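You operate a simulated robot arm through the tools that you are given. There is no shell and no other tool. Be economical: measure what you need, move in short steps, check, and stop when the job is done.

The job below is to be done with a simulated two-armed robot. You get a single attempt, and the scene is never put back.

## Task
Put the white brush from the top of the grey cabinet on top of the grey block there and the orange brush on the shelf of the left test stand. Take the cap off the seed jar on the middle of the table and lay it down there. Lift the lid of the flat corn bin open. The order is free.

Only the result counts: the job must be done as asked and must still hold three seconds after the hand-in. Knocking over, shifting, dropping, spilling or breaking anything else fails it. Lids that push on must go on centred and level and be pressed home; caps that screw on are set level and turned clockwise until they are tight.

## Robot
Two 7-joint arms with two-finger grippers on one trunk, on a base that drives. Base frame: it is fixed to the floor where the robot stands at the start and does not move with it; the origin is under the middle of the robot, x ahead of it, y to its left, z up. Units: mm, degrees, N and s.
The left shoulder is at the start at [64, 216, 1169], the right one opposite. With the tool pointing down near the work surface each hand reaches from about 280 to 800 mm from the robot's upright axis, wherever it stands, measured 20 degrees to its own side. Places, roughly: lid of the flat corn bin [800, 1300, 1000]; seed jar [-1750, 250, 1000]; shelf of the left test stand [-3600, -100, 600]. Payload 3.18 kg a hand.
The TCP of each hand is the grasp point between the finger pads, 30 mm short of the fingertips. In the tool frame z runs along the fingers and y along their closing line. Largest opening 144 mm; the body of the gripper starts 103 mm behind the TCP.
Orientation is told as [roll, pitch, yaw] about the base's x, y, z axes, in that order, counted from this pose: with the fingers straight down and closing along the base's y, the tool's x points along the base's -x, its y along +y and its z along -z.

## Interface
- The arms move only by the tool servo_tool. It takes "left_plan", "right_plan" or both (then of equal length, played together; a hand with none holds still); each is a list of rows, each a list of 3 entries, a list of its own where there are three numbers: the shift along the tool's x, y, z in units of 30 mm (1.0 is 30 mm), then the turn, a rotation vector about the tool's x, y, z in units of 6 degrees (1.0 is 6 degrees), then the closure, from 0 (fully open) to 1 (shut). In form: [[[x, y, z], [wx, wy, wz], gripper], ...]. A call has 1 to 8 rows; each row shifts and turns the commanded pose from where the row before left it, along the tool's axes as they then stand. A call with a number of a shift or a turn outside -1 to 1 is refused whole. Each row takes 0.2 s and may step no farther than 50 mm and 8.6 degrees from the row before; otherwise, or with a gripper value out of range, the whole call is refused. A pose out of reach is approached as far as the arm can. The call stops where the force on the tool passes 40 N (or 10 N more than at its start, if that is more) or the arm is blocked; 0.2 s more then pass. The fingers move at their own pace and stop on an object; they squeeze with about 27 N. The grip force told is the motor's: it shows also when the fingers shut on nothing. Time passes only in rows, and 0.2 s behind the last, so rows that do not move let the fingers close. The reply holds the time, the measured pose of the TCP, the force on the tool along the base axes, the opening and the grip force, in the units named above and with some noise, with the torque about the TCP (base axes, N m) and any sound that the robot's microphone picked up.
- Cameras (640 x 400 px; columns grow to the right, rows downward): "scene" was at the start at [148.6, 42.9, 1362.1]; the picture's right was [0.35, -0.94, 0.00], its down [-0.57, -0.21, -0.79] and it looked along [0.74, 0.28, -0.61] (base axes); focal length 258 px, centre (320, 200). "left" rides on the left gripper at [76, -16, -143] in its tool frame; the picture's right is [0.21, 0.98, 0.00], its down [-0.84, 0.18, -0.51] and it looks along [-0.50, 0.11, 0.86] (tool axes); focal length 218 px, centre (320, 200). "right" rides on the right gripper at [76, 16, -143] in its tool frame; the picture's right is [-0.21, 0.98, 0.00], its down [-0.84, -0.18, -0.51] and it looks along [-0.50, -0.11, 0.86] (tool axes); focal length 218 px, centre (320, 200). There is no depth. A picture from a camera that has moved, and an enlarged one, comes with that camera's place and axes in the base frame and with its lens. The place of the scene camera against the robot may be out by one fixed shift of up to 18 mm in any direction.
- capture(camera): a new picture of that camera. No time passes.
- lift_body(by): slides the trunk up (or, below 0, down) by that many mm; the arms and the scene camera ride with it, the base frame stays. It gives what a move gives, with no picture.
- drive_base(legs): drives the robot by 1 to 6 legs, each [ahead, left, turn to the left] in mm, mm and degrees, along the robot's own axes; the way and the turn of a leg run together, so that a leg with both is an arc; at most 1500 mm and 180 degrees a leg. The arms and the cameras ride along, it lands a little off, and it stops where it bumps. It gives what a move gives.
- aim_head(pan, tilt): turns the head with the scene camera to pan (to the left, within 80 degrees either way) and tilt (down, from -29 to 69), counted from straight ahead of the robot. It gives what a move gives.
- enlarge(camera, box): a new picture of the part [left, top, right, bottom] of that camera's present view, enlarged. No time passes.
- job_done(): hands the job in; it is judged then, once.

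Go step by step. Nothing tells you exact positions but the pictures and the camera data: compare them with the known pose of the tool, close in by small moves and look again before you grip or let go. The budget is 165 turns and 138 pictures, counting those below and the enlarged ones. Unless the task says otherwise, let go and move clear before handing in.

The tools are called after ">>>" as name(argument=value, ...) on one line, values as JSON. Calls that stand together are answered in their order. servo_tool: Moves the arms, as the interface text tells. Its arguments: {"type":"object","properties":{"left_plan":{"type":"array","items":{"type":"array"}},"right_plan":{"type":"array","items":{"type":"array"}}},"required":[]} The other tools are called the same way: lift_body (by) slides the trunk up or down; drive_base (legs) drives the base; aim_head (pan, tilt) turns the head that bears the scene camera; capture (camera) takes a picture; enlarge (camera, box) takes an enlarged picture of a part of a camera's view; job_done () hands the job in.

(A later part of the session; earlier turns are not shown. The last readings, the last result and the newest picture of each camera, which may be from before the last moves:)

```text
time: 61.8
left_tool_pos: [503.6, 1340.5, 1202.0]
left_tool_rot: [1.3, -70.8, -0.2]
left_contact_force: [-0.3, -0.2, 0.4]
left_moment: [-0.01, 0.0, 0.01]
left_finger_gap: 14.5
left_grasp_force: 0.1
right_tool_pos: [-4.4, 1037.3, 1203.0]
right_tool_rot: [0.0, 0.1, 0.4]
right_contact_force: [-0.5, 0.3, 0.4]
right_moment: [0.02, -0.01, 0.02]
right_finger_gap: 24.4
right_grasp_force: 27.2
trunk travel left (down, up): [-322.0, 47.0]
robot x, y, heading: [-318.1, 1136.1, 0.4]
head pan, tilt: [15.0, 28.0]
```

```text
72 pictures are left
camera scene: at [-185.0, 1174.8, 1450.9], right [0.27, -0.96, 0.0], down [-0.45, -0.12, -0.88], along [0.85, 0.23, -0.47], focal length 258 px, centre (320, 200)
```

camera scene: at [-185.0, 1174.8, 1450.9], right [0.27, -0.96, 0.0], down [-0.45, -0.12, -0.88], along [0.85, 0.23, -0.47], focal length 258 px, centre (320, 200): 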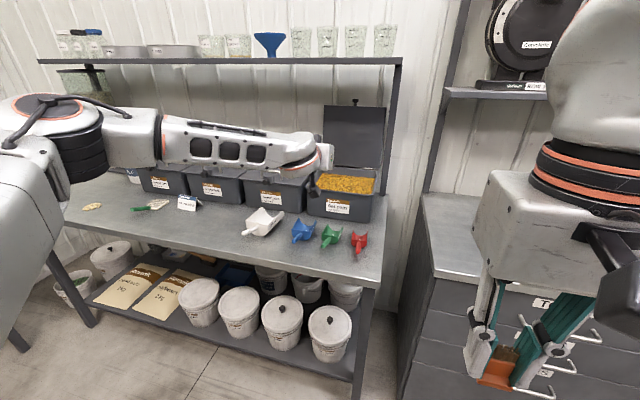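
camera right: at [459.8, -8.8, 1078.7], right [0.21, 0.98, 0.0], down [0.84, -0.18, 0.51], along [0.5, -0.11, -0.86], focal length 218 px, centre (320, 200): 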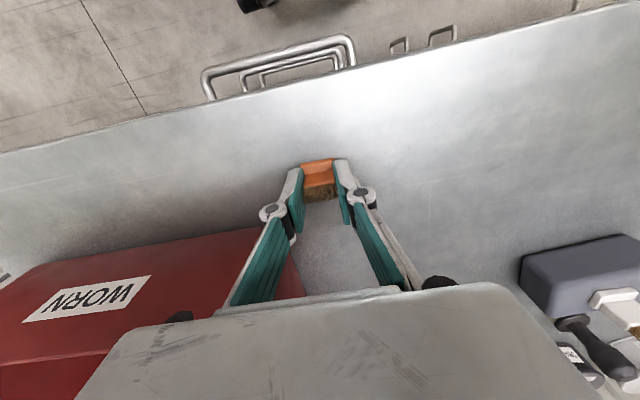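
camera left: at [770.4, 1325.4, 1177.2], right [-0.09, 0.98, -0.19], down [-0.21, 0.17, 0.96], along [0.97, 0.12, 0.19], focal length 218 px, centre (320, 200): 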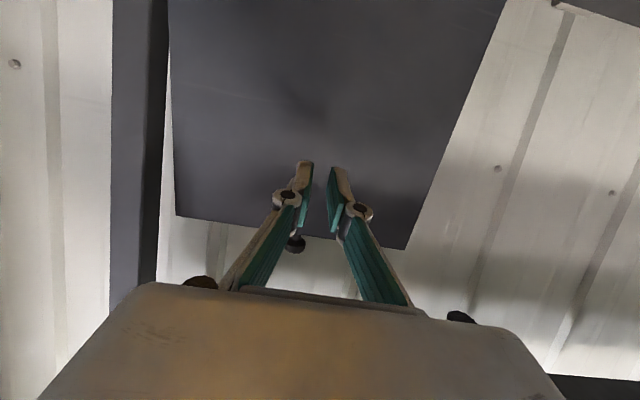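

The flat corn lid stands open. I'll fold the left arm back to its downward pose before turning around.

>>> servo_tool(left_plan=[[[0.33, 0, -0.94], [0, 1, 0], 0.9], [[0.42, 0, -0.9], [0, 1, 0], 0.9], [[0.52, 0, -0.85], [0, 1, 0], 0.9], [[0.6, 0, -0.8], [0, 1, 0], 0.9], [[0.68, 0, -0.73], [0, 1, 0], 0.9], [[0.75, 0, -0.66], [0, 1, 0], 0.9], [[0.82, 0, -0.57], [0, 1, 0], 0.9], [[0.87, 0, -0.48], [0, 1, 0], 0.9]])

>>> servo_tool(left_plan=[[[0.92, 0, -0.39], [0, 1, 0], 0.9], [[0.96, 0, -0.28], [0, 1, 0], 0.9], [[0.98, 0, -0.19], [0, 1, 0], 0.9], [[0.98, 0, -0.09], [0, 0.9, 0], 0.9], [[0.9, 0, 0], [0, 0, 0], 0.9], [[0.9, 0, 0], [0, 0, 0], 0.9], [[0.9, 0, 0], [0, 0, 0], 0.9]])

>>> drive_base(legs=[[-100, 0, 0], [0, 0, 150]])

>>> aim_head(pan=0, tilt=20)

>>> capture(camera="scene")

```text
time: 63.5
left_tool_pos: [264.2, 1338.0, 1201.3]
left_tool_rot: [0.5, -22.7, 0.9]
left_contact_force: [-0.4, -0.1, 0.2]
left_moment: [0.04, -0.04, -0.01]
left_finger_gap: 14.1
left_grasp_force: 0.1
right_tool_pos: [-4.7, 1036.2, 1202.7]
right_tool_rot: [0.0, 0.1, 0.4]
right_contact_force: [0.8, 0.1, 0.1]
right_moment: [-0.01, -0.02, -0.02]
right_finger_gap: 24.6
right_grasp_force: 27.2
trunk travel left (down, up): [-322.0, 47.0]
robot x, y, heading: [-315.8, 1134.4, 0.5]
head pan, tilt: [15.0, 28.0]
```

```text
time: 65.2
left_tool_pos: [64.8, 1333.1, 1202.1]
left_tool_rot: [0.4, 0.5, 1.0]
left_contact_force: [-0.6, 0.2, -0.2]
left_moment: [-0.04, -0.01, 0.03]
left_finger_gap: 14.1
left_grasp_force: 0.1
right_tool_pos: [-4.9, 1037.3, 1203.0]
right_tool_rot: [0.1, 0.1, 0.4]
right_contact_force: [0.6, 1.3, 0.3]
right_moment: [0.03, -0.02, 0.01]
right_finger_gap: 25.0
right_grasp_force: 26.6
trunk travel left (down, up): [-322.0, 47.0]
robot x, y, heading: [-318.1, 1138.7, 0.1]
head pan, tilt: [15.0, 28.0]
```

```text
time: 72.5
left_tool_pos: [-852.7, 1155.0, 1202.2]
left_tool_rot: [0.4, 0.6, 151.8]
left_contact_force: [0.4, 0.0, 1.0]
left_moment: [-0.01, -0.02, 0.03]
left_finger_gap: 14.3
left_grasp_force: 0.0
right_tool_pos: [-645.9, 1378.5, 1202.8]
right_tool_rot: [0.0, 0.0, 151.1]
right_contact_force: [0.0, -0.5, -0.7]
right_moment: [0.03, 0.01, -0.01]
right_finger_gap: 24.8
right_grasp_force: 27.1
trunk travel left (down, up): [-322.0, 47.0]
robot x, y, heading: [-419.3, 1133.9, 151.2]
head pan, tilt: [15.0, 28.0]
```

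```text
time: 73.3
left_tool_pos: [-851.6, 1155.9, 1203.5]
left_tool_rot: [0.4, 0.5, 151.7]
left_contact_force: [-0.7, -0.4, -0.4]
left_moment: [-0.01, 0.0, 0.01]
left_finger_gap: 14.4
left_grasp_force: 0.1
right_tool_pos: [-646.0, 1378.1, 1203.4]
right_tool_rot: [0.0, 0.1, 151.1]
right_contact_force: [0.9, -0.7, -0.5]
right_moment: [0.0, 0.02, 0.0]
right_finger_gap: 24.9
right_grasp_force: 27.1
trunk travel left (down, up): [-322.0, 47.0]
robot x, y, heading: [-421.0, 1137.4, 151.3]
head pan, tilt: [0.0, 20.0]
```

```text
71 pictures are left
camera scene: at [-532.5, 1214.3, 1463.7], right [0.48, 0.88, 0.0], down [0.3, -0.17, -0.94], along [-0.82, 0.45, -0.34], focal length 258 px, centre (320, 200)
```

scene: 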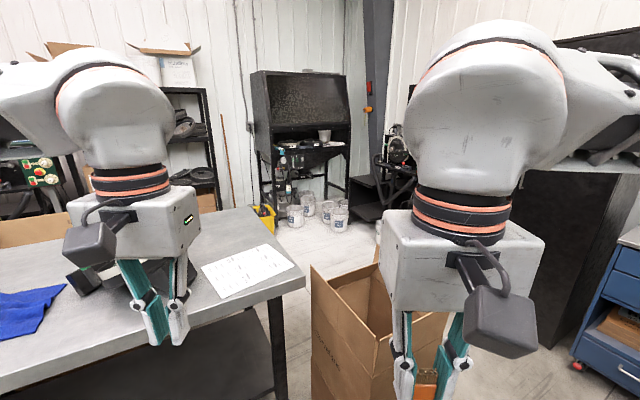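

There's a table close to the left and a cardboard box on the right. I'll look around before driving.

>>> aim_head(pan=50, tilt=20)

>>> capture(camera="scene")

>>> aim_head(pan=20, tilt=55)

>>> capture(camera="scene")

```text
time: 74.5
left_tool_pos: [-853.5, 1155.3, 1202.8]
left_tool_rot: [0.3, 0.6, 151.8]
left_contact_force: [0.6, -0.5, -0.5]
left_moment: [-0.02, -0.03, 0.01]
left_finger_gap: 14.5
left_grasp_force: 0.0
right_tool_pos: [-646.3, 1379.9, 1202.9]
right_tool_rot: [0.0, 0.1, 151.1]
right_contact_force: [0.0, -0.5, 0.2]
right_moment: [0.01, 0.01, 0.03]
right_finger_gap: 24.4
right_grasp_force: 26.7
trunk travel left (down, up): [-322.0, 47.0]
robot x, y, heading: [-419.2, 1135.7, 151.3]
head pan, tilt: [50.0, 20.0]
```

```text
70 pictures are left
camera scene: at [-537.9, 1135.9, 1463.8], right [-0.36, 0.93, 0.0], down [0.32, 0.12, -0.94], along [-0.88, -0.34, -0.34], focal length 258 px, centre (320, 200)
```

scene: 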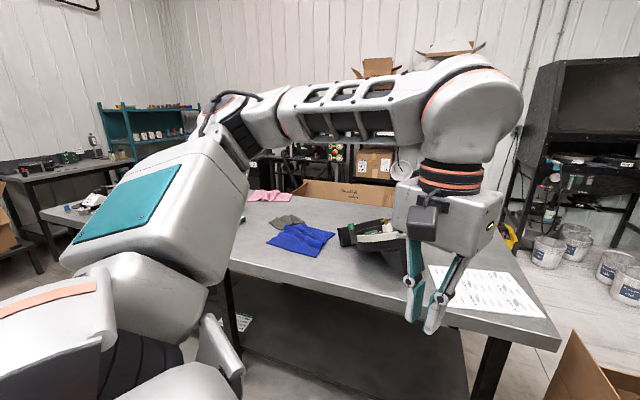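

```text
time: 75.5
left_tool_pos: [-851.8, 1153.9, 1202.4]
left_tool_rot: [0.4, 0.5, 151.9]
left_contact_force: [0.3, -0.2, -0.3]
left_moment: [-0.03, 0.02, 0.01]
left_finger_gap: 14.4
left_grasp_force: 0.0
right_tool_pos: [-644.9, 1379.5, 1203.9]
right_tool_rot: [0.0, 0.1, 151.1]
right_contact_force: [-0.5, -0.2, 0.4]
right_moment: [0.03, -0.02, -0.02]
right_finger_gap: 24.6
right_grasp_force: 26.6
trunk travel left (down, up): [-322.0, 47.0]
robot x, y, heading: [-423.8, 1137.6, 150.9]
head pan, tilt: [20.0, 55.0]
```

```text
69 pictures are left
camera scene: at [-522.2, 1180.4, 1411.7], right [0.15, 0.99, 0.0], down [0.81, -0.13, -0.57], along [-0.57, 0.09, -0.82], focal length 258 px, centre (320, 200)
```

scene: 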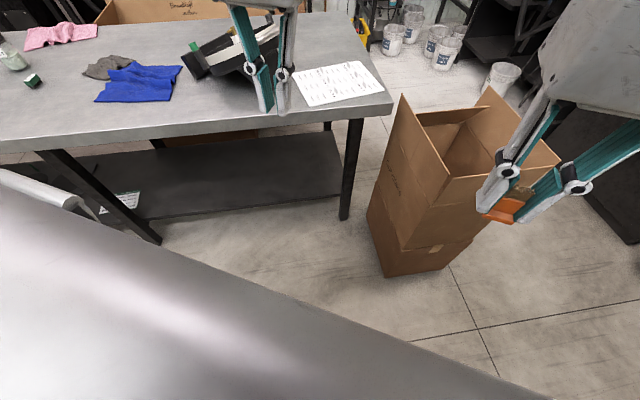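

The seed jar seems to stand on the far part of this table near y≈200. I'll turn to look along the aisle for the way round the table's other end.

>>> drive_base(legs=[[0, 0, 118]])

>>> aim_head(pan=-25, tilt=22)

>>> capture(camera="scene")

```text
time: 80.8
left_tool_pos: [-234.3, 748.2, 1202.2]
left_tool_rot: [0.4, 0.6, -90.0]
left_contact_force: [0.0, -0.5, -0.4]
left_moment: [-0.02, 0.0, -0.02]
left_finger_gap: 14.3
left_grasp_force: 0.1
right_tool_pos: [-528.1, 824.8, 1203.6]
right_tool_rot: [0.0, 0.1, -90.7]
right_contact_force: [0.7, 0.6, -0.2]
right_moment: [-0.01, -0.04, 0.0]
right_finger_gap: 24.2
right_grasp_force: 27.2
trunk travel left (down, up): [-322.0, 47.0]
robot x, y, heading: [-422.5, 1140.2, -90.5]
head pan, tilt: [20.0, 55.0]
```

```text
time: 81.9
left_tool_pos: [-233.4, 749.2, 1202.4]
left_tool_rot: [0.4, 0.6, -90.0]
left_contact_force: [0.7, -0.6, -0.1]
left_moment: [0.03, 0.0, 0.01]
left_finger_gap: 14.6
left_grasp_force: 0.1
right_tool_pos: [-527.5, 824.9, 1203.4]
right_tool_rot: [0.0, 0.1, -90.8]
right_contact_force: [0.9, 0.6, 1.1]
right_moment: [-0.01, -0.02, -0.01]
right_finger_gap: 24.5
right_grasp_force: 26.8
trunk travel left (down, up): [-322.0, 47.0]
robot x, y, heading: [-423.7, 1137.8, -90.8]
head pan, tilt: [-25.0, 22.0]
```

```text
68 pictures are left
camera scene: at [-456.1, 1025.2, 1460.5], right [-0.9, 0.43, 0.0], down [0.16, 0.34, -0.93], along [-0.4, -0.84, -0.38], focal length 258 px, centre (320, 200)
```

scene: 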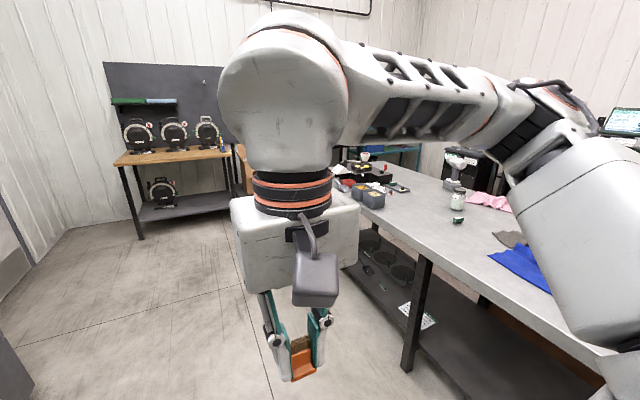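

>>> drive_base(legs=[[1300, 0, 0]])

>>> aim_head(pan=-65, tilt=25)

>>> capture(camera="scene")

>>> aim_head(pan=0, tilt=25)

>>> capture(camera="scene")

```text
time: 88.5
left_tool_pos: [-235.0, -548.1, 1202.8]
left_tool_rot: [0.3, 0.6, -89.1]
left_contact_force: [-0.3, -0.2, 0.0]
left_moment: [0.08, -0.02, -0.03]
left_finger_gap: 14.3
left_grasp_force: 0.1
right_tool_pos: [-530.3, -475.0, 1203.7]
right_tool_rot: [0.0, 0.0, -89.7]
right_contact_force: [-0.7, 0.1, 0.1]
right_moment: [0.01, 0.03, 0.0]
right_finger_gap: 24.7
right_grasp_force: 26.8
trunk travel left (down, up): [-322.0, 47.0]
robot x, y, heading: [-425.9, -160.7, -90.1]
head pan, tilt: [-25.0, 22.0]
```

```text
time: 89.5
left_tool_pos: [-234.0, -548.1, 1203.3]
left_tool_rot: [0.5, 0.6, -89.1]
left_contact_force: [0.2, -0.1, -0.7]
left_moment: [-0.03, 0.03, 0.01]
left_finger_gap: 14.5
left_grasp_force: 0.0
right_tool_pos: [-529.5, -476.0, 1202.7]
right_tool_rot: [0.0, 0.1, -89.8]
right_contact_force: [-0.4, -0.1, 0.5]
right_moment: [0.0, 0.02, -0.03]
right_finger_gap: 24.5
right_grasp_force: 26.8
trunk travel left (down, up): [-322.0, 47.0]
robot x, y, heading: [-429.5, -164.3, -89.9]
head pan, tilt: [-65.0, 25.0]
```

```text
67 pictures are left
camera scene: at [-505.2, -229.1, 1455.7], right [-0.43, 0.9, 0.0], down [0.38, 0.18, -0.91], along [-0.82, -0.39, -0.42], focal length 258 px, centre (320, 200)
```

scene: 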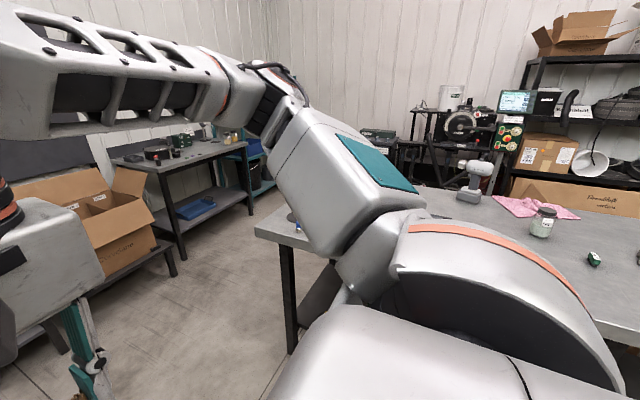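

```text
time: 90.9
left_tool_pos: [-234.3, -547.9, 1202.1]
left_tool_rot: [0.3, 0.6, -89.2]
left_contact_force: [0.2, 0.8, -0.4]
left_moment: [0.0, 0.02, -0.02]
left_finger_gap: 14.7
left_grasp_force: 0.1
right_tool_pos: [-529.1, -476.6, 1203.2]
right_tool_rot: [0.0, 0.1, -89.9]
right_contact_force: [-0.3, 0.2, -0.4]
right_moment: [0.04, -0.01, -0.02]
right_finger_gap: 24.4
right_grasp_force: 27.1
trunk travel left (down, up): [-322.0, 47.0]
robot x, y, heading: [-428.9, -163.1, -90.1]
head pan, tilt: [0.0, 25.0]
```

```text
66 pictures are left
camera scene: at [-421.7, -282.0, 1455.7], right [-1.0, 0.0, 0.0], down [0.0, 0.42, -0.91], along [0.0, -0.91, -0.42], focal length 258 px, centre (320, 200)
```

scene: 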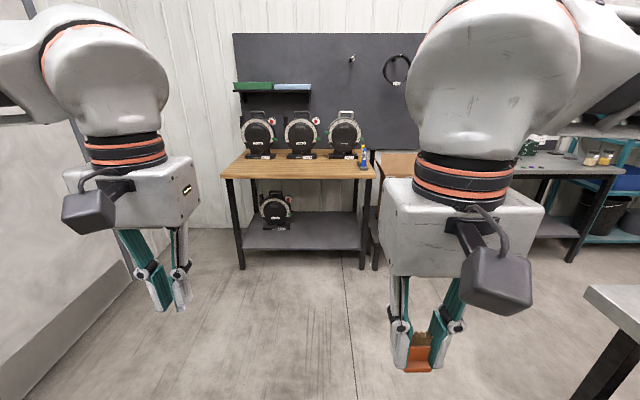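

The table spans y from −860 to 1524, so I'll go round its −y end along y≈−1430, facing −x.

>>> drive_base(legs=[[1270, 0, 0], [0, 0, -90], [900, 0, 0]])

>>> capture(camera="scene")

```text
time: 105.4
left_tool_pos: [-1689.0, -1700.0, 1201.8]
left_tool_rot: [0.3, 0.6, -176.0]
left_contact_force: [-0.3, 0.7, -0.6]
left_moment: [-0.01, -0.04, 0.0]
left_finger_gap: 14.5
left_grasp_force: 0.1
right_tool_pos: [-1633.4, -1401.2, 1204.3]
right_tool_rot: [0.1, 0.1, -176.7]
right_contact_force: [-0.3, -0.5, 0.2]
right_moment: [0.0, -0.02, -0.04]
right_finger_gap: 24.5
right_grasp_force: 26.8
trunk travel left (down, up): [-322.0, 47.0]
robot x, y, heading: [-1314.0, -1486.8, -176.8]
head pan, tilt: [0.0, 25.0]
```

```text
65 pictures are left
camera scene: at [-1441.3, -1480.1, 1455.6], right [-0.06, 1.0, 0.0], down [0.42, 0.02, -0.91], along [-0.9, -0.05, -0.42], focal length 258 px, centre (320, 200)
```

scene: 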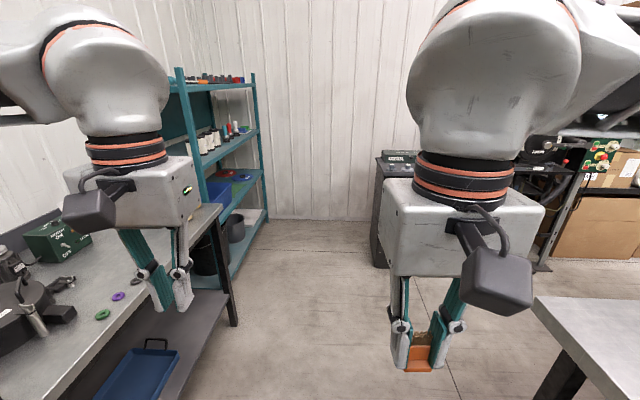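

>>> drive_base(legs=[[1150, 60, -3]])

>>> aim_head(pan=-50, tilt=22)

>>> capture(camera="scene")

```text
time: 111.3
left_tool_pos: [-2847.0, -1780.5, 1202.8]
left_tool_rot: [0.4, 0.6, -178.7]
left_contact_force: [-0.2, 0.0, 0.6]
left_moment: [-0.03, -0.02, -0.03]
left_finger_gap: 14.4
left_grasp_force: 0.0
right_tool_pos: [-2777.4, -1484.8, 1202.5]
right_tool_rot: [0.0, 0.1, -179.4]
right_contact_force: [-0.4, -0.5, -0.2]
right_moment: [0.01, 0.0, 0.04]
right_finger_gap: 24.5
right_grasp_force: 27.0
trunk travel left (down, up): [-322.0, 47.0]
robot x, y, heading: [-2464.0, -1583.5, -179.3]
head pan, tilt: [0.0, 25.0]
```

```text
time: 112.5
left_tool_pos: [-2846.9, -1781.5, 1202.4]
left_tool_rot: [0.4, 0.6, -178.8]
left_contact_force: [-0.1, -0.4, 0.3]
left_moment: [0.0, -0.03, 0.0]
left_finger_gap: 14.4
left_grasp_force: 0.0
right_tool_pos: [-2778.1, -1485.4, 1203.1]
right_tool_rot: [0.0, 0.1, -179.3]
right_contact_force: [0.3, 0.3, -0.9]
right_moment: [0.02, 0.0, -0.01]
right_finger_gap: 24.4
right_grasp_force: 26.8
trunk travel left (down, up): [-322.0, 47.0]
robot x, y, heading: [-2467.4, -1582.0, -179.5]
head pan, tilt: [-50.0, 22.0]
```

```text
64 pictures are left
camera scene: at [-2558.2, -1501.5, 1460.5], right [0.76, 0.65, 0.0], down [0.24, -0.28, -0.93], along [-0.6, 0.7, -0.37], focal length 258 px, centre (320, 200)
```

scene: 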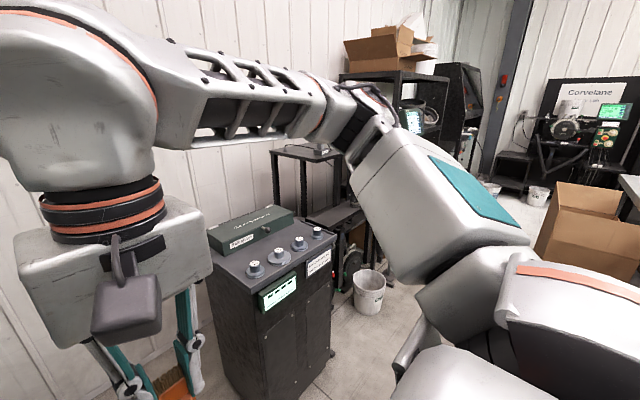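

I'll turn to face +y and drive up the corridor between table and test stands.

>>> drive_base(legs=[[0, 0, -90.5], [1150, 0, 0]])

>>> aim_head(pan=65, tilt=30)

>>> capture(camera="scene")

>>> aim_head(pan=0, tilt=35)

>>> capture(camera="scene")

```text
time: 122.3
left_tool_pos: [-2634.9, -24.7, 1201.9]
left_tool_rot: [0.4, 0.6, 89.9]
left_contact_force: [-0.1, 0.1, 0.1]
left_moment: [0.0, 0.01, 0.02]
left_finger_gap: 14.3
left_grasp_force: 0.1
right_tool_pos: [-2339.8, -100.5, 1203.5]
right_tool_rot: [0.0, 0.1, 89.2]
right_contact_force: [-0.8, -0.6, 0.0]
right_moment: [-0.01, -0.03, 0.03]
right_finger_gap: 24.4
right_grasp_force: 27.0
trunk travel left (down, up): [-322.0, 47.0]
robot x, y, heading: [-2449.2, -415.0, 89.4]
head pan, tilt: [-50.0, 22.0]
```

```text
time: 124.2
left_tool_pos: [-2635.9, -25.1, 1202.4]
left_tool_rot: [0.3, 0.5, 89.9]
left_contact_force: [-0.1, 0.6, 0.2]
left_moment: [0.01, 0.0, -0.01]
left_finger_gap: 14.3
left_grasp_force: 0.0
right_tool_pos: [-2340.4, -101.6, 1202.5]
right_tool_rot: [0.0, 0.1, 89.2]
right_contact_force: [-0.2, -0.8, -0.1]
right_moment: [-0.01, -0.02, 0.01]
right_finger_gap: 24.5
right_grasp_force: 27.2
trunk travel left (down, up): [-322.0, 47.0]
robot x, y, heading: [-2449.4, -415.3, 89.1]
head pan, tilt: [65.0, 30.0]
```

```text
63 pictures are left
camera scene: at [-2522.8, -321.5, 1447.7], right [0.44, 0.9, 0.0], down [0.45, -0.22, -0.87], along [-0.78, 0.38, -0.5], focal length 258 px, centre (320, 200)
```

scene: 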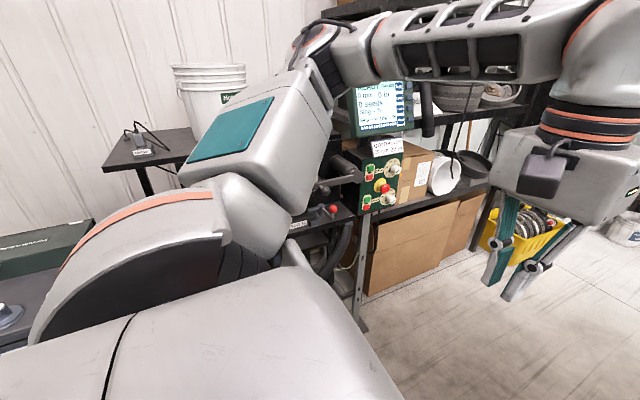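

```text
time: 125.6
left_tool_pos: [-2633.5, -26.0, 1202.3]
left_tool_rot: [0.3, 0.6, 89.8]
left_contact_force: [-1.1, 0.0, 0.1]
left_moment: [-0.04, 0.04, -0.02]
left_finger_gap: 14.3
left_grasp_force: 0.2
right_tool_pos: [-2340.8, -102.3, 1203.8]
right_tool_rot: [0.1, 0.0, 89.2]
right_contact_force: [-0.2, -0.2, 0.4]
right_moment: [-0.02, 0.02, 0.0]
right_finger_gap: 24.3
right_grasp_force: 26.7
trunk travel left (down, up): [-322.0, 47.0]
robot x, y, heading: [-2445.2, -413.6, 89.0]
head pan, tilt: [0.0, 35.0]
```

```text
62 pictures are left
camera scene: at [-2440.3, -273.0, 1439.9], right [1.0, -0.01, 0.0], down [-0.01, -0.57, -0.82], along [0.01, 0.82, -0.57], focal length 258 px, centre (320, 200)
```

scene: 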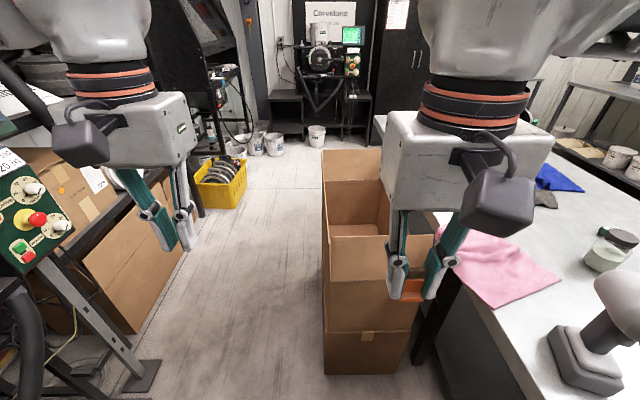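

The test stands are to the left and the seed jar is to the right, near the back edge of the table. I'll turn to face the left test stand.

>>> drive_base(legs=[[0, 0, 90]])

>>> aim_head(pan=0, tilt=40)

>>> capture(camera="scene")

```text
time: 129.8
left_tool_pos: [-2835.3, -605.4, 1202.4]
left_tool_rot: [0.4, 0.6, -179.7]
left_contact_force: [0.6, -0.5, 0.2]
left_moment: [0.02, -0.05, 0.0]
left_finger_gap: 14.5
left_grasp_force: 0.1
right_tool_pos: [-2760.4, -308.6, 1203.7]
right_tool_rot: [0.0, 0.2, 179.6]
right_contact_force: [0.4, 0.2, 0.2]
right_moment: [0.0, 0.0, 0.0]
right_finger_gap: 24.5
right_grasp_force: 27.0
trunk travel left (down, up): [-322.0, 47.0]
robot x, y, heading: [-2445.3, -414.0, 179.2]
head pan, tilt: [0.0, 35.0]
```

```text
time: 130.5
left_tool_pos: [-2834.6, -603.9, 1202.3]
left_tool_rot: [0.4, 0.6, -179.7]
left_contact_force: [0.5, 0.2, 0.2]
left_moment: [-0.04, -0.01, -0.01]
left_finger_gap: 14.3
left_grasp_force: 0.0
right_tool_pos: [-2760.7, -309.6, 1203.9]
right_tool_rot: [0.0, 0.1, 179.5]
right_contact_force: [0.4, -0.5, 0.1]
right_moment: [0.0, 0.02, -0.01]
right_finger_gap: 24.6
right_grasp_force: 26.5
trunk travel left (down, up): [-322.0, 47.0]
robot x, y, heading: [-2446.5, -415.1, 179.5]
head pan, tilt: [0.0, 40.0]
```

```text
61 pictures are left
camera scene: at [-2567.8, -400.8, 1432.4], right [0.01, 1.0, 0.0], down [0.64, 0.0, -0.77], along [-0.77, 0.01, -0.64], focal length 258 px, centre (320, 200)
```

scene: 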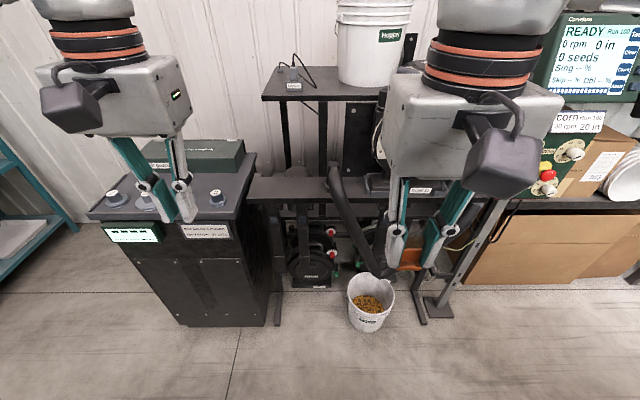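

>>> enlarge(camera="scene", box=[230, 60, 490, 220])

>>> capture(camera="right")

```text
2.46 times, centred on (360, 140) of scene
camera zoom: at [-2567.8, -400.8, 1432.4], right [0.01, 1.0, 0.0], down [0.64, 0.0, -0.77], along [-0.77, 0.01, -0.64], focal length 635 px, centre (222, 348)
```

zoom: 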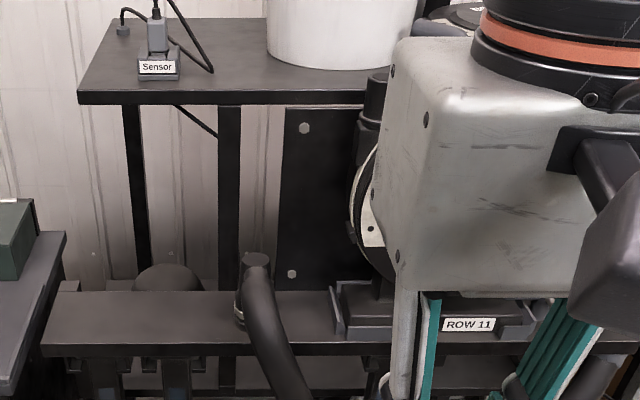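

```text
59 pictures are left
camera right: at [-2684.5, -326.9, 1346.5], right [-0.22, -0.98, 0.0], down [-0.84, 0.19, 0.51], along [-0.49, 0.11, -0.86], focal length 218 px, centre (320, 200)
```

right: 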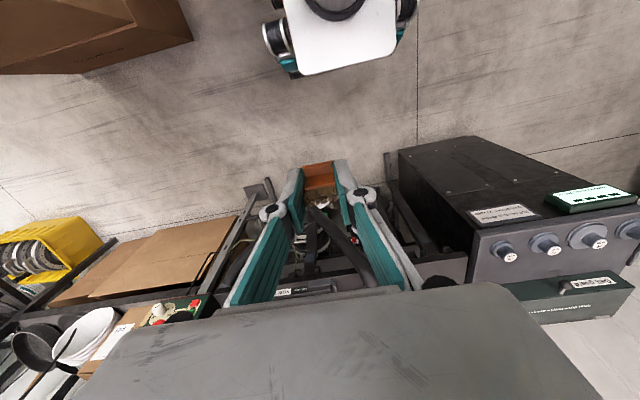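

The shelf is the plank at z≈600 carrying the ROW 11 meter. It is free left of the hose, at about [-3620,-560]. A bucket and the counter cabinet limit how close I can get, so I'll stand obliquely with the right shoulder toward the shelf.

>>> drive_base(legs=[[300, 210, 0], [0, 0, 45]])

>>> aim_head(pan=-50, tilt=38)

>>> capture(camera="scene")

>>> capture(camera="right")

```text
time: 135.1
left_tool_pos: [-2889.8, -1035.2, 1201.9]
left_tool_rot: [0.3, 0.6, -134.2]
left_contact_force: [-0.1, 0.3, -0.5]
left_moment: [-0.03, 0.03, 0.01]
left_finger_gap: 14.4
left_grasp_force: 0.1
right_tool_pos: [-3048.9, -776.7, 1202.7]
right_tool_rot: [0.0, 0.1, -134.7]
right_contact_force: [0.2, -0.3, 0.3]
right_moment: [0.03, 0.01, 0.0]
right_finger_gap: 24.6
right_grasp_force: 26.9
trunk travel left (down, up): [-322.0, 47.0]
robot x, y, heading: [-2755.0, -621.5, -134.5]
head pan, tilt: [0.0, 40.0]
```

```text
time: 136.2
left_tool_pos: [-2890.4, -1036.2, 1202.7]
left_tool_rot: [0.4, 0.7, -134.1]
left_contact_force: [-0.4, 0.2, 0.2]
left_moment: [-0.01, -0.01, 0.02]
left_finger_gap: 14.2
left_grasp_force: 0.1
right_tool_pos: [-3048.7, -775.1, 1202.1]
right_tool_rot: [0.0, 0.1, -134.7]
right_contact_force: [-0.7, 0.5, -0.1]
right_moment: [-0.02, 0.0, 0.02]
right_finger_gap: 24.8
right_grasp_force: 26.7
trunk travel left (down, up): [-322.0, 47.0]
robot x, y, heading: [-2757.0, -624.5, -134.5]
head pan, tilt: [-50.0, 38.0]
```

```text
58 pictures are left
camera scene: at [-2863.8, -634.3, 1435.3], right [0.08, 1.0, 0.0], down [0.61, -0.05, -0.79], along [-0.79, 0.06, -0.62], focal length 258 px, centre (320, 200)
```

scene: 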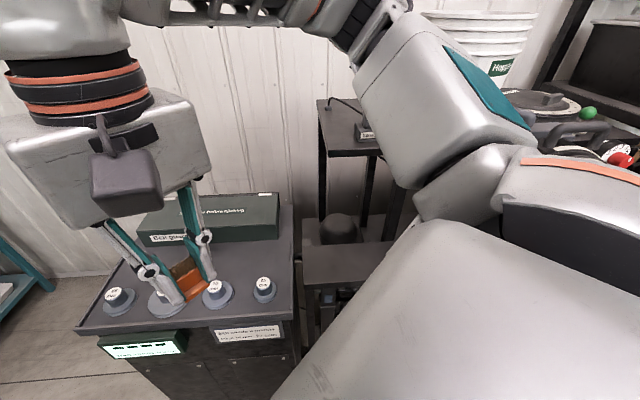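

```text
57 pictures are left
camera right: at [-2983.6, -733.7, 1346.5], right [0.55, -0.84, 0.0], down [-0.72, -0.47, 0.51], along [-0.42, -0.28, -0.86], focal length 218 px, centre (320, 200)
```

right: 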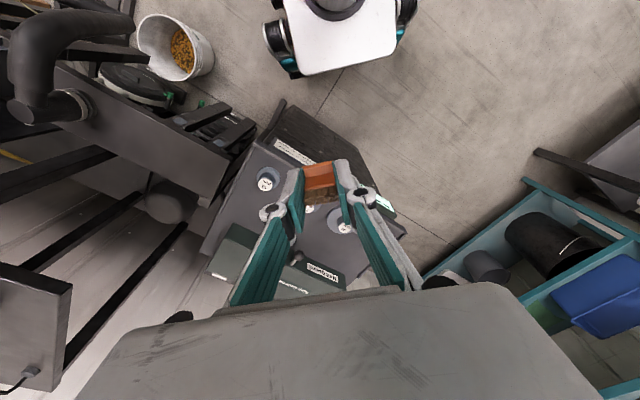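

Cross-checking, the plank with the meter is at z≈840, so the shelf at z≈600 must be lower in that stand. I'll go in front of it and look from lower down.

>>> drive_base(legs=[[0, 0, -45.5], [-150, -500, 0]])

>>> lift_body(by=-300)

>>> aim_head(pan=0, tilt=25)

>>> capture(camera="scene")

>>> capture(camera="right")

```text
time: 143.2
left_tool_pos: [-2988.1, -313.9, 1202.0]
left_tool_rot: [0.3, 0.5, -179.5]
left_contact_force: [0.2, -0.2, 0.6]
left_moment: [0.01, 0.02, 0.0]
left_finger_gap: 14.3
left_grasp_force: 0.0
right_tool_pos: [-2913.7, -19.7, 1203.1]
right_tool_rot: [0.0, 0.1, 179.7]
right_contact_force: [0.8, -0.6, 0.3]
right_moment: [-0.06, 0.06, 0.0]
right_finger_gap: 24.4
right_grasp_force: 26.6
trunk travel left (down, up): [-322.0, 47.0]
robot x, y, heading: [-2598.1, -127.2, 179.9]
head pan, tilt: [-50.0, 38.0]
```

```text
time: 146.2
left_tool_pos: [-2987.1, -315.1, 903.0]
left_tool_rot: [0.4, 0.8, -179.6]
left_contact_force: [-0.5, 0.1, 0.4]
left_moment: [0.0, 0.01, -0.01]
left_finger_gap: 14.4
left_grasp_force: 0.1
right_tool_pos: [-2936.7, -36.9, 924.5]
right_tool_rot: [3.0, 5.1, 173.0]
right_contact_force: [-21.8, 26.3, -45.2]
right_moment: [-3.67, -1.27, 0.98]
right_finger_gap: 25.0
right_grasp_force: 27.2
trunk travel left (down, up): [-22.0, 348.0]
robot x, y, heading: [-2596.7, -125.8, 179.5]
head pan, tilt: [-50.0, 38.0]
stopped: the force on the tool passed its limit at 49 N (the readings are from after the stop); the commanded pose is now the measured one
```

```text
time: 147.3
left_tool_pos: [-2987.0, -314.8, 901.1]
left_tool_rot: [0.5, 1.0, -179.6]
left_contact_force: [-0.9, -0.6, -0.4]
left_moment: [-0.05, -0.02, 0.0]
left_finger_gap: 14.5
left_grasp_force: 0.0
right_tool_pos: [-2939.3, -40.1, 920.5]
right_tool_rot: [2.8, 5.5, 172.5]
right_contact_force: [-55.5, -9.7, -95.8]
right_moment: [4.01, -4.62, -1.87]
right_finger_gap: 24.9
right_grasp_force: 27.0
trunk travel left (down, up): [-22.0, 348.0]
robot x, y, heading: [-2600.3, -124.4, 180.0]
head pan, tilt: [0.0, 25.0]
```

```text
56 pictures are left
camera scene: at [-2934.2, -51.9, 1157.8], right [0.67, 0.74, 0.0], down [-0.06, 0.06, -1.0], along [-0.74, 0.67, 0.08], focal length 258 px, centre (320, 200)
```

scene: 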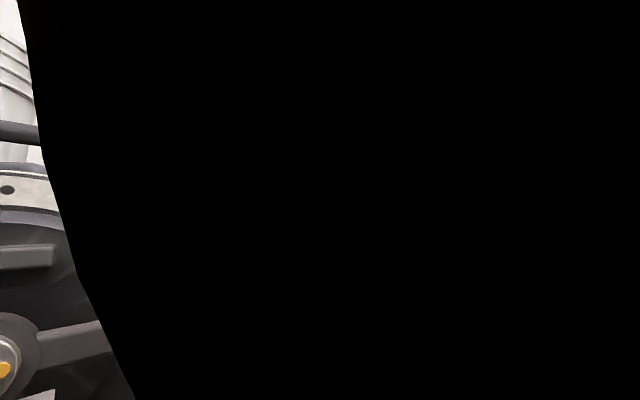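

```text
55 pictures are left
camera right: at [-2878.2, -58.2, 1071.7], right [-0.34, -0.94, 0.03], down [-0.85, 0.32, 0.41], along [-0.4, 0.12, -0.91], focal length 218 px, centre (320, 200)
```

right: 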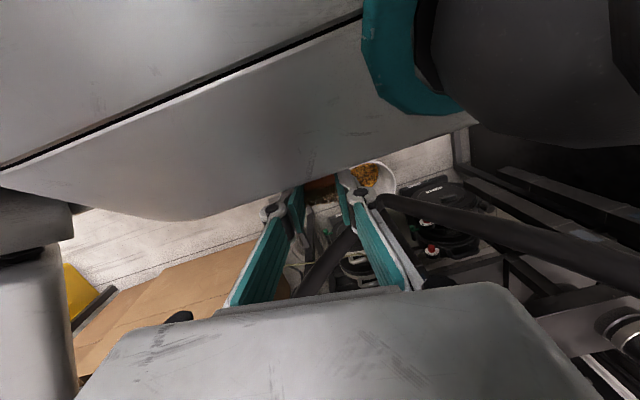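

The trunk leans forward when low and pressed on the right hand. I'll raise it back at once.

>>> lift_body(by=40)

>>> capture(camera="scene")

```text
time: 148.2
left_tool_pos: [-2989.9, -315.4, 939.6]
left_tool_rot: [0.4, 1.2, -179.6]
left_contact_force: [-0.4, -0.6, -0.4]
left_moment: [0.01, -0.09, 0.0]
left_finger_gap: 14.5
left_grasp_force: 0.1
right_tool_pos: [-2934.9, -40.1, 962.1]
right_tool_rot: [2.9, 5.5, 173.6]
right_contact_force: [-1.0, 0.7, 0.2]
right_moment: [0.0, -0.06, 0.0]
right_finger_gap: 24.5
right_grasp_force: 27.4
trunk travel left (down, up): [-62.0, 308.0]
robot x, y, heading: [-2601.4, -121.0, 179.5]
head pan, tilt: [0.0, 25.0]
```

```text
54 pictures are left
camera scene: at [-2924.7, -88.0, 1193.0], right [0.25, 0.97, 0.0], down [0.1, -0.03, -0.99], along [-0.96, 0.25, -0.1], focal length 258 px, centre (320, 200)
```

scene: 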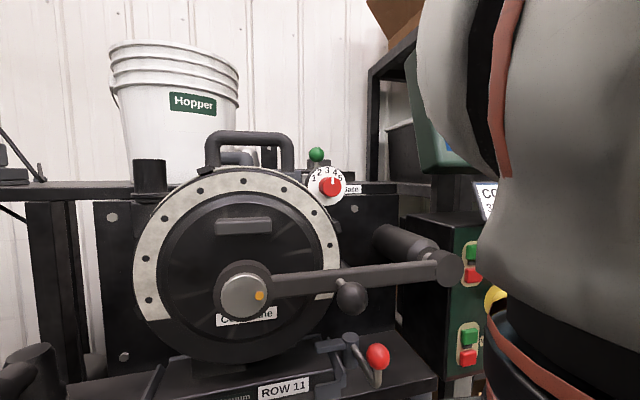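

I'll move the right hand away from the head, back off, and look again from farther.

>>> servo_tool(right_plan=[[[-0.3, -0.8, 0], [0, 0, 0], 1], [[-0.3, -0.8, 0], [0, 0, 0], 1], [[0, -0.8, 0], [0, 0, 0], 1], [[0, -0.8, 0], [0, 0, 0], 1], [[0, -0.8, 0], [0, 0, 0], 1], [[0, -0.8, 0], [0, 0, 0], 1]])

>>> drive_base(legs=[[-280, 0, 0]])

>>> aim_head(pan=0, tilt=28)

>>> capture(camera="scene")

```text
time: 148.6
left_tool_pos: [-2988.7, -315.3, 940.0]
left_tool_rot: [0.5, 1.0, -179.7]
left_contact_force: [-0.2, -0.2, -0.1]
left_moment: [0.0, -0.07, 0.0]
left_finger_gap: 14.5
left_grasp_force: 0.0
right_tool_pos: [-2940.2, -22.3, 957.9]
right_tool_rot: [2.2, 5.8, 173.1]
right_contact_force: [-1.8, -0.2, -5.6]
right_moment: [0.08, -0.06, -0.01]
right_finger_gap: 24.6
right_grasp_force: 26.4
trunk travel left (down, up): [-62.0, 308.0]
robot x, y, heading: [-2599.3, -125.4, 179.8]
head pan, tilt: [0.0, 25.0]
stopped in row 1 (right hand): the force on the tool passed its limit at 79 N (the readings are from after the stop); the commanded pose is now the measured one
```

```text
time: 150.5
left_tool_pos: [-2707.1, -317.5, 940.4]
left_tool_rot: [0.5, 1.0, -179.3]
left_contact_force: [-0.1, 0.1, -0.7]
left_moment: [-0.01, 0.01, 0.0]
left_finger_gap: 14.2
left_grasp_force: 0.0
right_tool_pos: [-2658.9, -24.5, 960.0]
right_tool_rot: [2.4, 5.5, 173.6]
right_contact_force: [-1.3, 3.5, -15.8]
right_moment: [0.0, 0.78, 0.11]
right_finger_gap: 24.6
right_grasp_force: 26.8
trunk travel left (down, up): [-62.0, 308.0]
robot x, y, heading: [-2324.4, -127.7, 179.9]
head pan, tilt: [0.0, 25.0]
```

```text
time: 151.2
left_tool_pos: [-2708.7, -317.5, 938.6]
left_tool_rot: [0.4, 1.0, -179.3]
left_contact_force: [0.0, -0.3, 0.6]
left_moment: [-0.01, -0.02, 0.0]
left_finger_gap: 14.8
left_grasp_force: 0.0
right_tool_pos: [-2660.3, -22.5, 955.6]
right_tool_rot: [2.0, 5.9, 173.0]
right_contact_force: [-5.0, -5.6, -20.8]
right_moment: [1.65, 0.11, -0.46]
right_finger_gap: 24.7
right_grasp_force: 26.9
trunk travel left (down, up): [-62.0, 308.0]
robot x, y, heading: [-2320.3, -128.2, 179.9]
head pan, tilt: [0.0, 28.0]
```

```text
53 pictures are left
camera scene: at [-2645.6, -95.6, 1183.9], right [0.18, 0.98, 0.0], down [0.2, -0.04, -0.98], along [-0.96, 0.18, -0.21], focal length 258 px, centre (320, 200)
```

scene: 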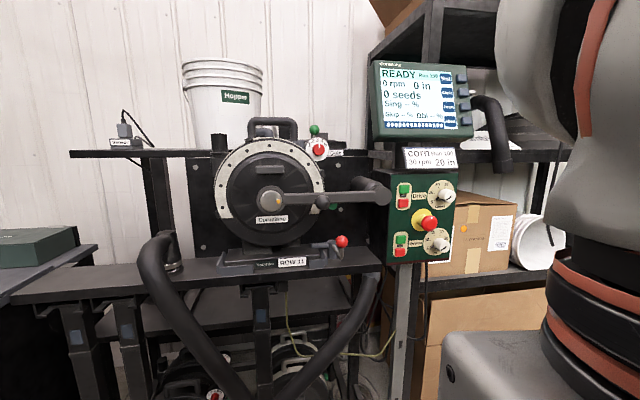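

Now a lower shelf is visible behind and below the plank. I'll enlarge it.

>>> enlarge(camera="scene", box=[20, 220, 420, 400])

```text
1.60 times, centred on (220, 310) of scene
camera zoom: at [-2645.6, -95.6, 1183.9], right [0.18, 0.98, 0.0], down [0.2, -0.04, -0.98], along [-0.96, 0.18, -0.21], focal length 412 px, centre (480, 24)
```

zoom: 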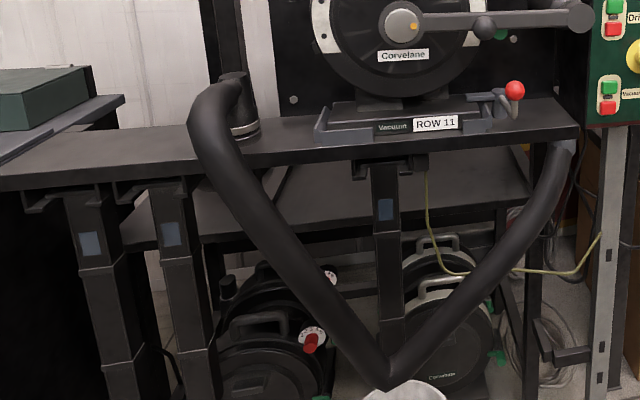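

There is the shelf, z≈600 and x≈−3410…−3690, behind and below the plank, reachable from the front between the two hoses and the legs. First I'll free the right hand from the head by raising the trunk.

>>> lift_body(by=140)

>>> servo_tool(right_plan=[[[-0.9, -0.5, 0], [0, 0, 0], 1], [[-0.9, -0.5, 0], [0, 0, 0], 1], [[-0.9, -0.5, 0], [0, 0, 0], 1], [[-0.9, -0.5, 0], [0, 0, 0], 1], [[-0.9, -0.5, 0], [0, 0, 0], 1]])

>>> capture(camera="scene")

```text
time: 151.7
left_tool_pos: [-2702.1, -317.3, 973.4]
left_tool_rot: [0.4, -0.5, -179.4]
left_contact_force: [-0.7, 0.0, -0.4]
left_moment: [0.01, 0.02, -0.01]
left_finger_gap: 14.5
left_grasp_force: 0.0
right_tool_pos: [-2654.5, -21.3, 982.1]
right_tool_rot: [1.2, 4.5, 173.5]
right_contact_force: [-2.0, -0.5, -5.1]
right_moment: [0.4, 0.14, -0.11]
right_finger_gap: 24.6
right_grasp_force: 27.1
trunk travel left (down, up): [-85.0, 285.0]
robot x, y, heading: [-2322.1, -124.2, 179.8]
head pan, tilt: [0.0, 28.0]
stopped: the force on the tool passed its limit at 60 N (the readings are from after the stop); the commanded pose is now the measured one
```

```text
time: 152.0
left_tool_pos: [-2704.2, -317.1, 968.5]
left_tool_rot: [0.5, -0.2, -179.4]
left_contact_force: [0.3, 0.0, -0.2]
left_moment: [0.0, -0.01, -0.01]
left_finger_gap: 14.1
left_grasp_force: 0.0
right_tool_pos: [-2658.8, -16.7, 975.1]
right_tool_rot: [0.7, 4.7, 173.8]
right_contact_force: [-0.7, 8.1, -19.4]
right_moment: [-0.7, 0.93, 0.36]
right_finger_gap: 24.5
right_grasp_force: 27.2
trunk travel left (down, up): [-85.0, 285.0]
robot x, y, heading: [-2318.9, -125.8, 179.9]
head pan, tilt: [0.0, 28.0]
stopped in row 1 (right hand): the force on the tool passed its limit at 84 N (the readings are from after the stop); the commanded pose is now the measured one
```

```text
51 pictures are left
camera scene: at [-2622.1, -104.7, 1202.5], right [0.08, 1.0, 0.0], down [0.33, -0.03, -0.94], along [-0.94, 0.07, -0.34], focal length 258 px, centre (320, 200)
```

scene: 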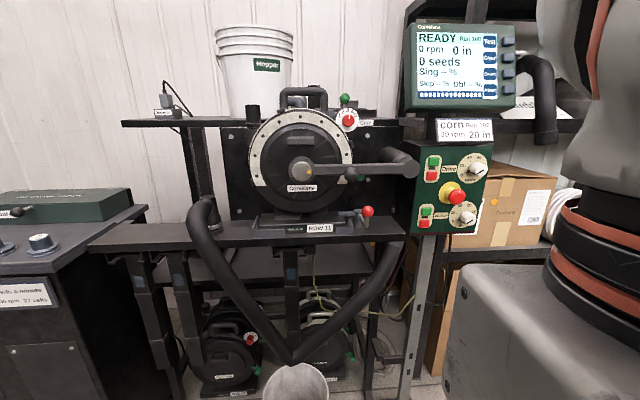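

>>> servo_tool(right_plan=[[[0, -0.2, 0.4], [0, 0, 0], 1], [[0, -0.3, 0.5], [0, 0, 0], 1], [[0, -0.4, 0.5], [0, 0, 0], 1], [[0, -0.5, 0.5], [0, 0, 0], 1]])

```text
time: 153.0
left_tool_pos: [-2704.4, -317.5, 968.1]
left_tool_rot: [0.6, -0.2, -179.4]
left_contact_force: [-1.2, 0.1, -0.1]
left_moment: [-0.01, -0.02, -0.03]
left_finger_gap: 14.4
left_grasp_force: 0.1
right_tool_pos: [-2647.4, 23.6, 921.8]
right_tool_rot: [1.2, 4.0, 174.2]
right_contact_force: [-0.6, 0.3, -0.3]
right_moment: [-0.02, 0.02, -0.01]
right_finger_gap: 24.8
right_grasp_force: 27.2
trunk travel left (down, up): [-85.0, 285.0]
robot x, y, heading: [-2322.2, -125.9, 180.1]
head pan, tilt: [0.0, 28.0]
```

The right hand is free. I'll move it forward and out, and then look at the stand in detail.

>>> servo_tool(right_plan=[[[-0.9, -0.6, 0], [0, 0, 0], 1], [[-0.9, -0.6, 0], [0, 0, 0], 1], [[-0.9, -0.6, 0], [0, 0, 0], 1], [[-0.9, -0.6, 0], [0, 0, 0], 1], [[-0.9, -0.6, 0], [0, 0, 0], 1]])

>>> aim_head(pan=0, tilt=28)

>>> enlarge(camera="scene", box=[80, 180, 440, 400])

```text
time: 154.2
left_tool_pos: [-2703.8, -316.9, 968.9]
left_tool_rot: [0.5, -0.1, -179.3]
left_contact_force: [0.2, -1.6, -0.8]
left_moment: [0.03, -0.01, -0.01]
left_finger_gap: 14.5
left_grasp_force: 0.1
right_tool_pos: [-2774.1, 126.1, 908.5]
right_tool_rot: [1.1, 4.2, 174.2]
right_contact_force: [-0.9, -0.1, -0.5]
right_moment: [-0.04, 0.0, 0.03]
right_finger_gap: 24.5
right_grasp_force: 26.9
trunk travel left (down, up): [-85.0, 285.0]
robot x, y, heading: [-2318.4, -126.0, 180.1]
head pan, tilt: [0.0, 28.0]
```

```text
time: 154.8
left_tool_pos: [-2703.7, -317.0, 968.4]
left_tool_rot: [0.5, -0.2, -179.3]
left_contact_force: [0.6, 0.3, -0.2]
left_moment: [0.02, -0.01, 0.02]
left_finger_gap: 14.4
left_grasp_force: 0.0
right_tool_pos: [-2774.4, 124.0, 910.3]
right_tool_rot: [1.1, 4.2, 174.1]
right_contact_force: [0.8, -0.2, 0.3]
right_moment: [0.01, -0.02, 0.01]
right_finger_gap: 25.0
right_grasp_force: 27.2
trunk travel left (down, up): [-85.0, 285.0]
robot x, y, heading: [-2323.5, -125.0, 180.1]
head pan, tilt: [0.0, 28.0]
```

```text
1.78 times, centred on (260, 290) of scene
camera zoom: at [-2620.8, -112.5, 1189.0], right [0.0, 1.0, 0.0], down [0.47, 0.0, -0.88], along [-0.88, 0.0, -0.47], focal length 458 px, centre (427, 40)
```

zoom: 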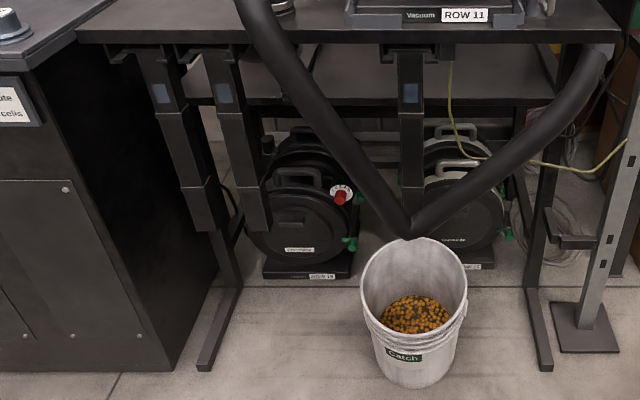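

The hanging row arms and hoses leave a gap at y≈−60, between the centre arm and the right hose, under the plank. I'll test in free space whether the right arm can point forward at that low height.

>>> servo_tool(right_plan=[[[-0.62, 0, 0.71], [0, -1, 0], 1], [[-0.54, 0, 0.77], [0, -1, 0], 1], [[-0.46, 0, 0.82], [0, -1, 0], 1], [[-0.37, 0, 0.87], [0, -1, 0], 1], [[-0.28, 0, 0.9], [0, -1, 0], 1], [[-0.18, 0, 0.93], [0, -1, 0], 1], [[-0.08, 0, 0.94], [0, -1, 0], 1], [[0.02, 0, 0.94], [0, -1, 0], 1]])

```text
time: 156.6
left_tool_pos: [-2703.6, -316.4, 970.5]
left_tool_rot: [0.4, -0.2, -179.3]
left_contact_force: [0.6, 0.8, 0.5]
left_moment: [-0.06, 0.09, -0.01]
left_finger_gap: 14.4
left_grasp_force: 0.1
right_tool_pos: [-2916.4, 124.9, 742.7]
right_tool_rot: [2.1, -41.5, 173.0]
right_contact_force: [1.5, 3.3, -2.7]
right_moment: [-0.31, 0.31, 0.27]
right_finger_gap: 24.5
right_grasp_force: 26.8
right hand out of reach, approached as far as the arm can: row 5, 6, 8
trunk travel left (down, up): [-85.0, 285.0]
robot x, y, heading: [-2322.1, -127.0, 179.8]
head pan, tilt: [0.0, 28.0]
```

>>> lift_body(by=-75)

>>> servo_tool(right_plan=[[[-0.6, 0, -0.4], [0, -1, 0], 1], [[-0.7, 0, -0.2], [0, -1, 0], 1], [[-0.6, 0, 0.1], [0, -1, 0], 1], [[-0.4, 0, 0.4], [0, -1, 0], 1]])

>>> capture(camera="right")

>>> capture(camera="scene")

```text
time: 157.8
left_tool_pos: [-2702.5, -318.2, 895.1]
left_tool_rot: [0.5, -0.3, -179.3]
left_contact_force: [0.1, -0.1, -0.1]
left_moment: [0.02, 0.04, 0.01]
left_finger_gap: 14.7
left_grasp_force: 0.1
right_tool_pos: [-2868.8, 128.8, 551.0]
right_tool_rot: [-0.6, -25.3, 174.4]
right_contact_force: [-0.2, -0.3, -0.3]
right_moment: [0.03, -0.01, 0.01]
right_finger_gap: 24.5
right_grasp_force: 27.3
trunk travel left (down, up): [-10.0, 360.0]
robot x, y, heading: [-2320.9, -125.2, 179.9]
head pan, tilt: [0.0, 28.0]
```

```text
time: 158.8
left_tool_pos: [-2704.4, -319.5, 894.1]
left_tool_rot: [0.4, -0.2, -179.3]
left_contact_force: [-0.1, -0.6, 0.0]
left_moment: [0.0, -0.01, -0.04]
left_finger_gap: 14.4
left_grasp_force: 0.0
right_tool_pos: [-2930.1, 86.6, 613.7]
right_tool_rot: [-2.7, -39.6, 174.6]
right_contact_force: [-0.2, -0.4, -0.4]
right_moment: [0.03, 0.04, -0.01]
right_finger_gap: 24.6
right_grasp_force: 27.3
right hand out of reach, approached as far as the arm can: row 1, 2, 3, 4
trunk travel left (down, up): [-10.0, 360.0]
robot x, y, heading: [-2316.2, -124.2, 180.1]
head pan, tilt: [0.0, 28.0]
```

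```text
49 pictures are left
camera right: at [-2784.2, 49.0, 675.6], right [-0.28, -0.95, 0.1], down [-0.31, 0.19, 0.93], along [-0.91, 0.23, -0.34], focal length 218 px, centre (320, 200)
```

right: 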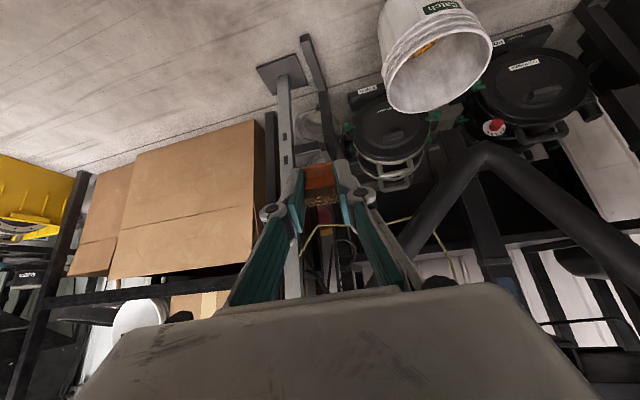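

```text
48 pictures are left
camera scene: at [-2689.2, -113.1, 1090.5], right [0.0, 1.0, 0.0], down [0.47, 0.0, -0.88], along [-0.88, 0.0, -0.47], focal length 258 px, centre (320, 200)
```

scene: 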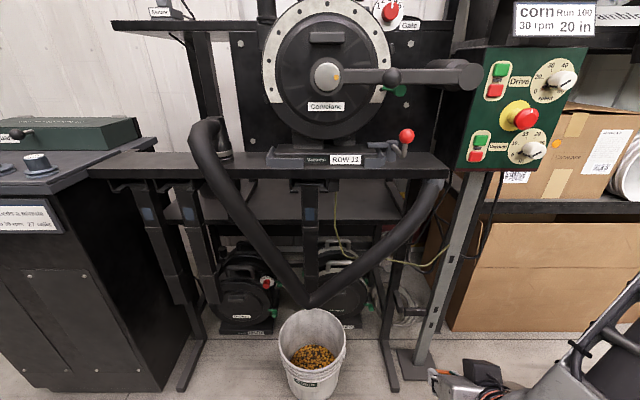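

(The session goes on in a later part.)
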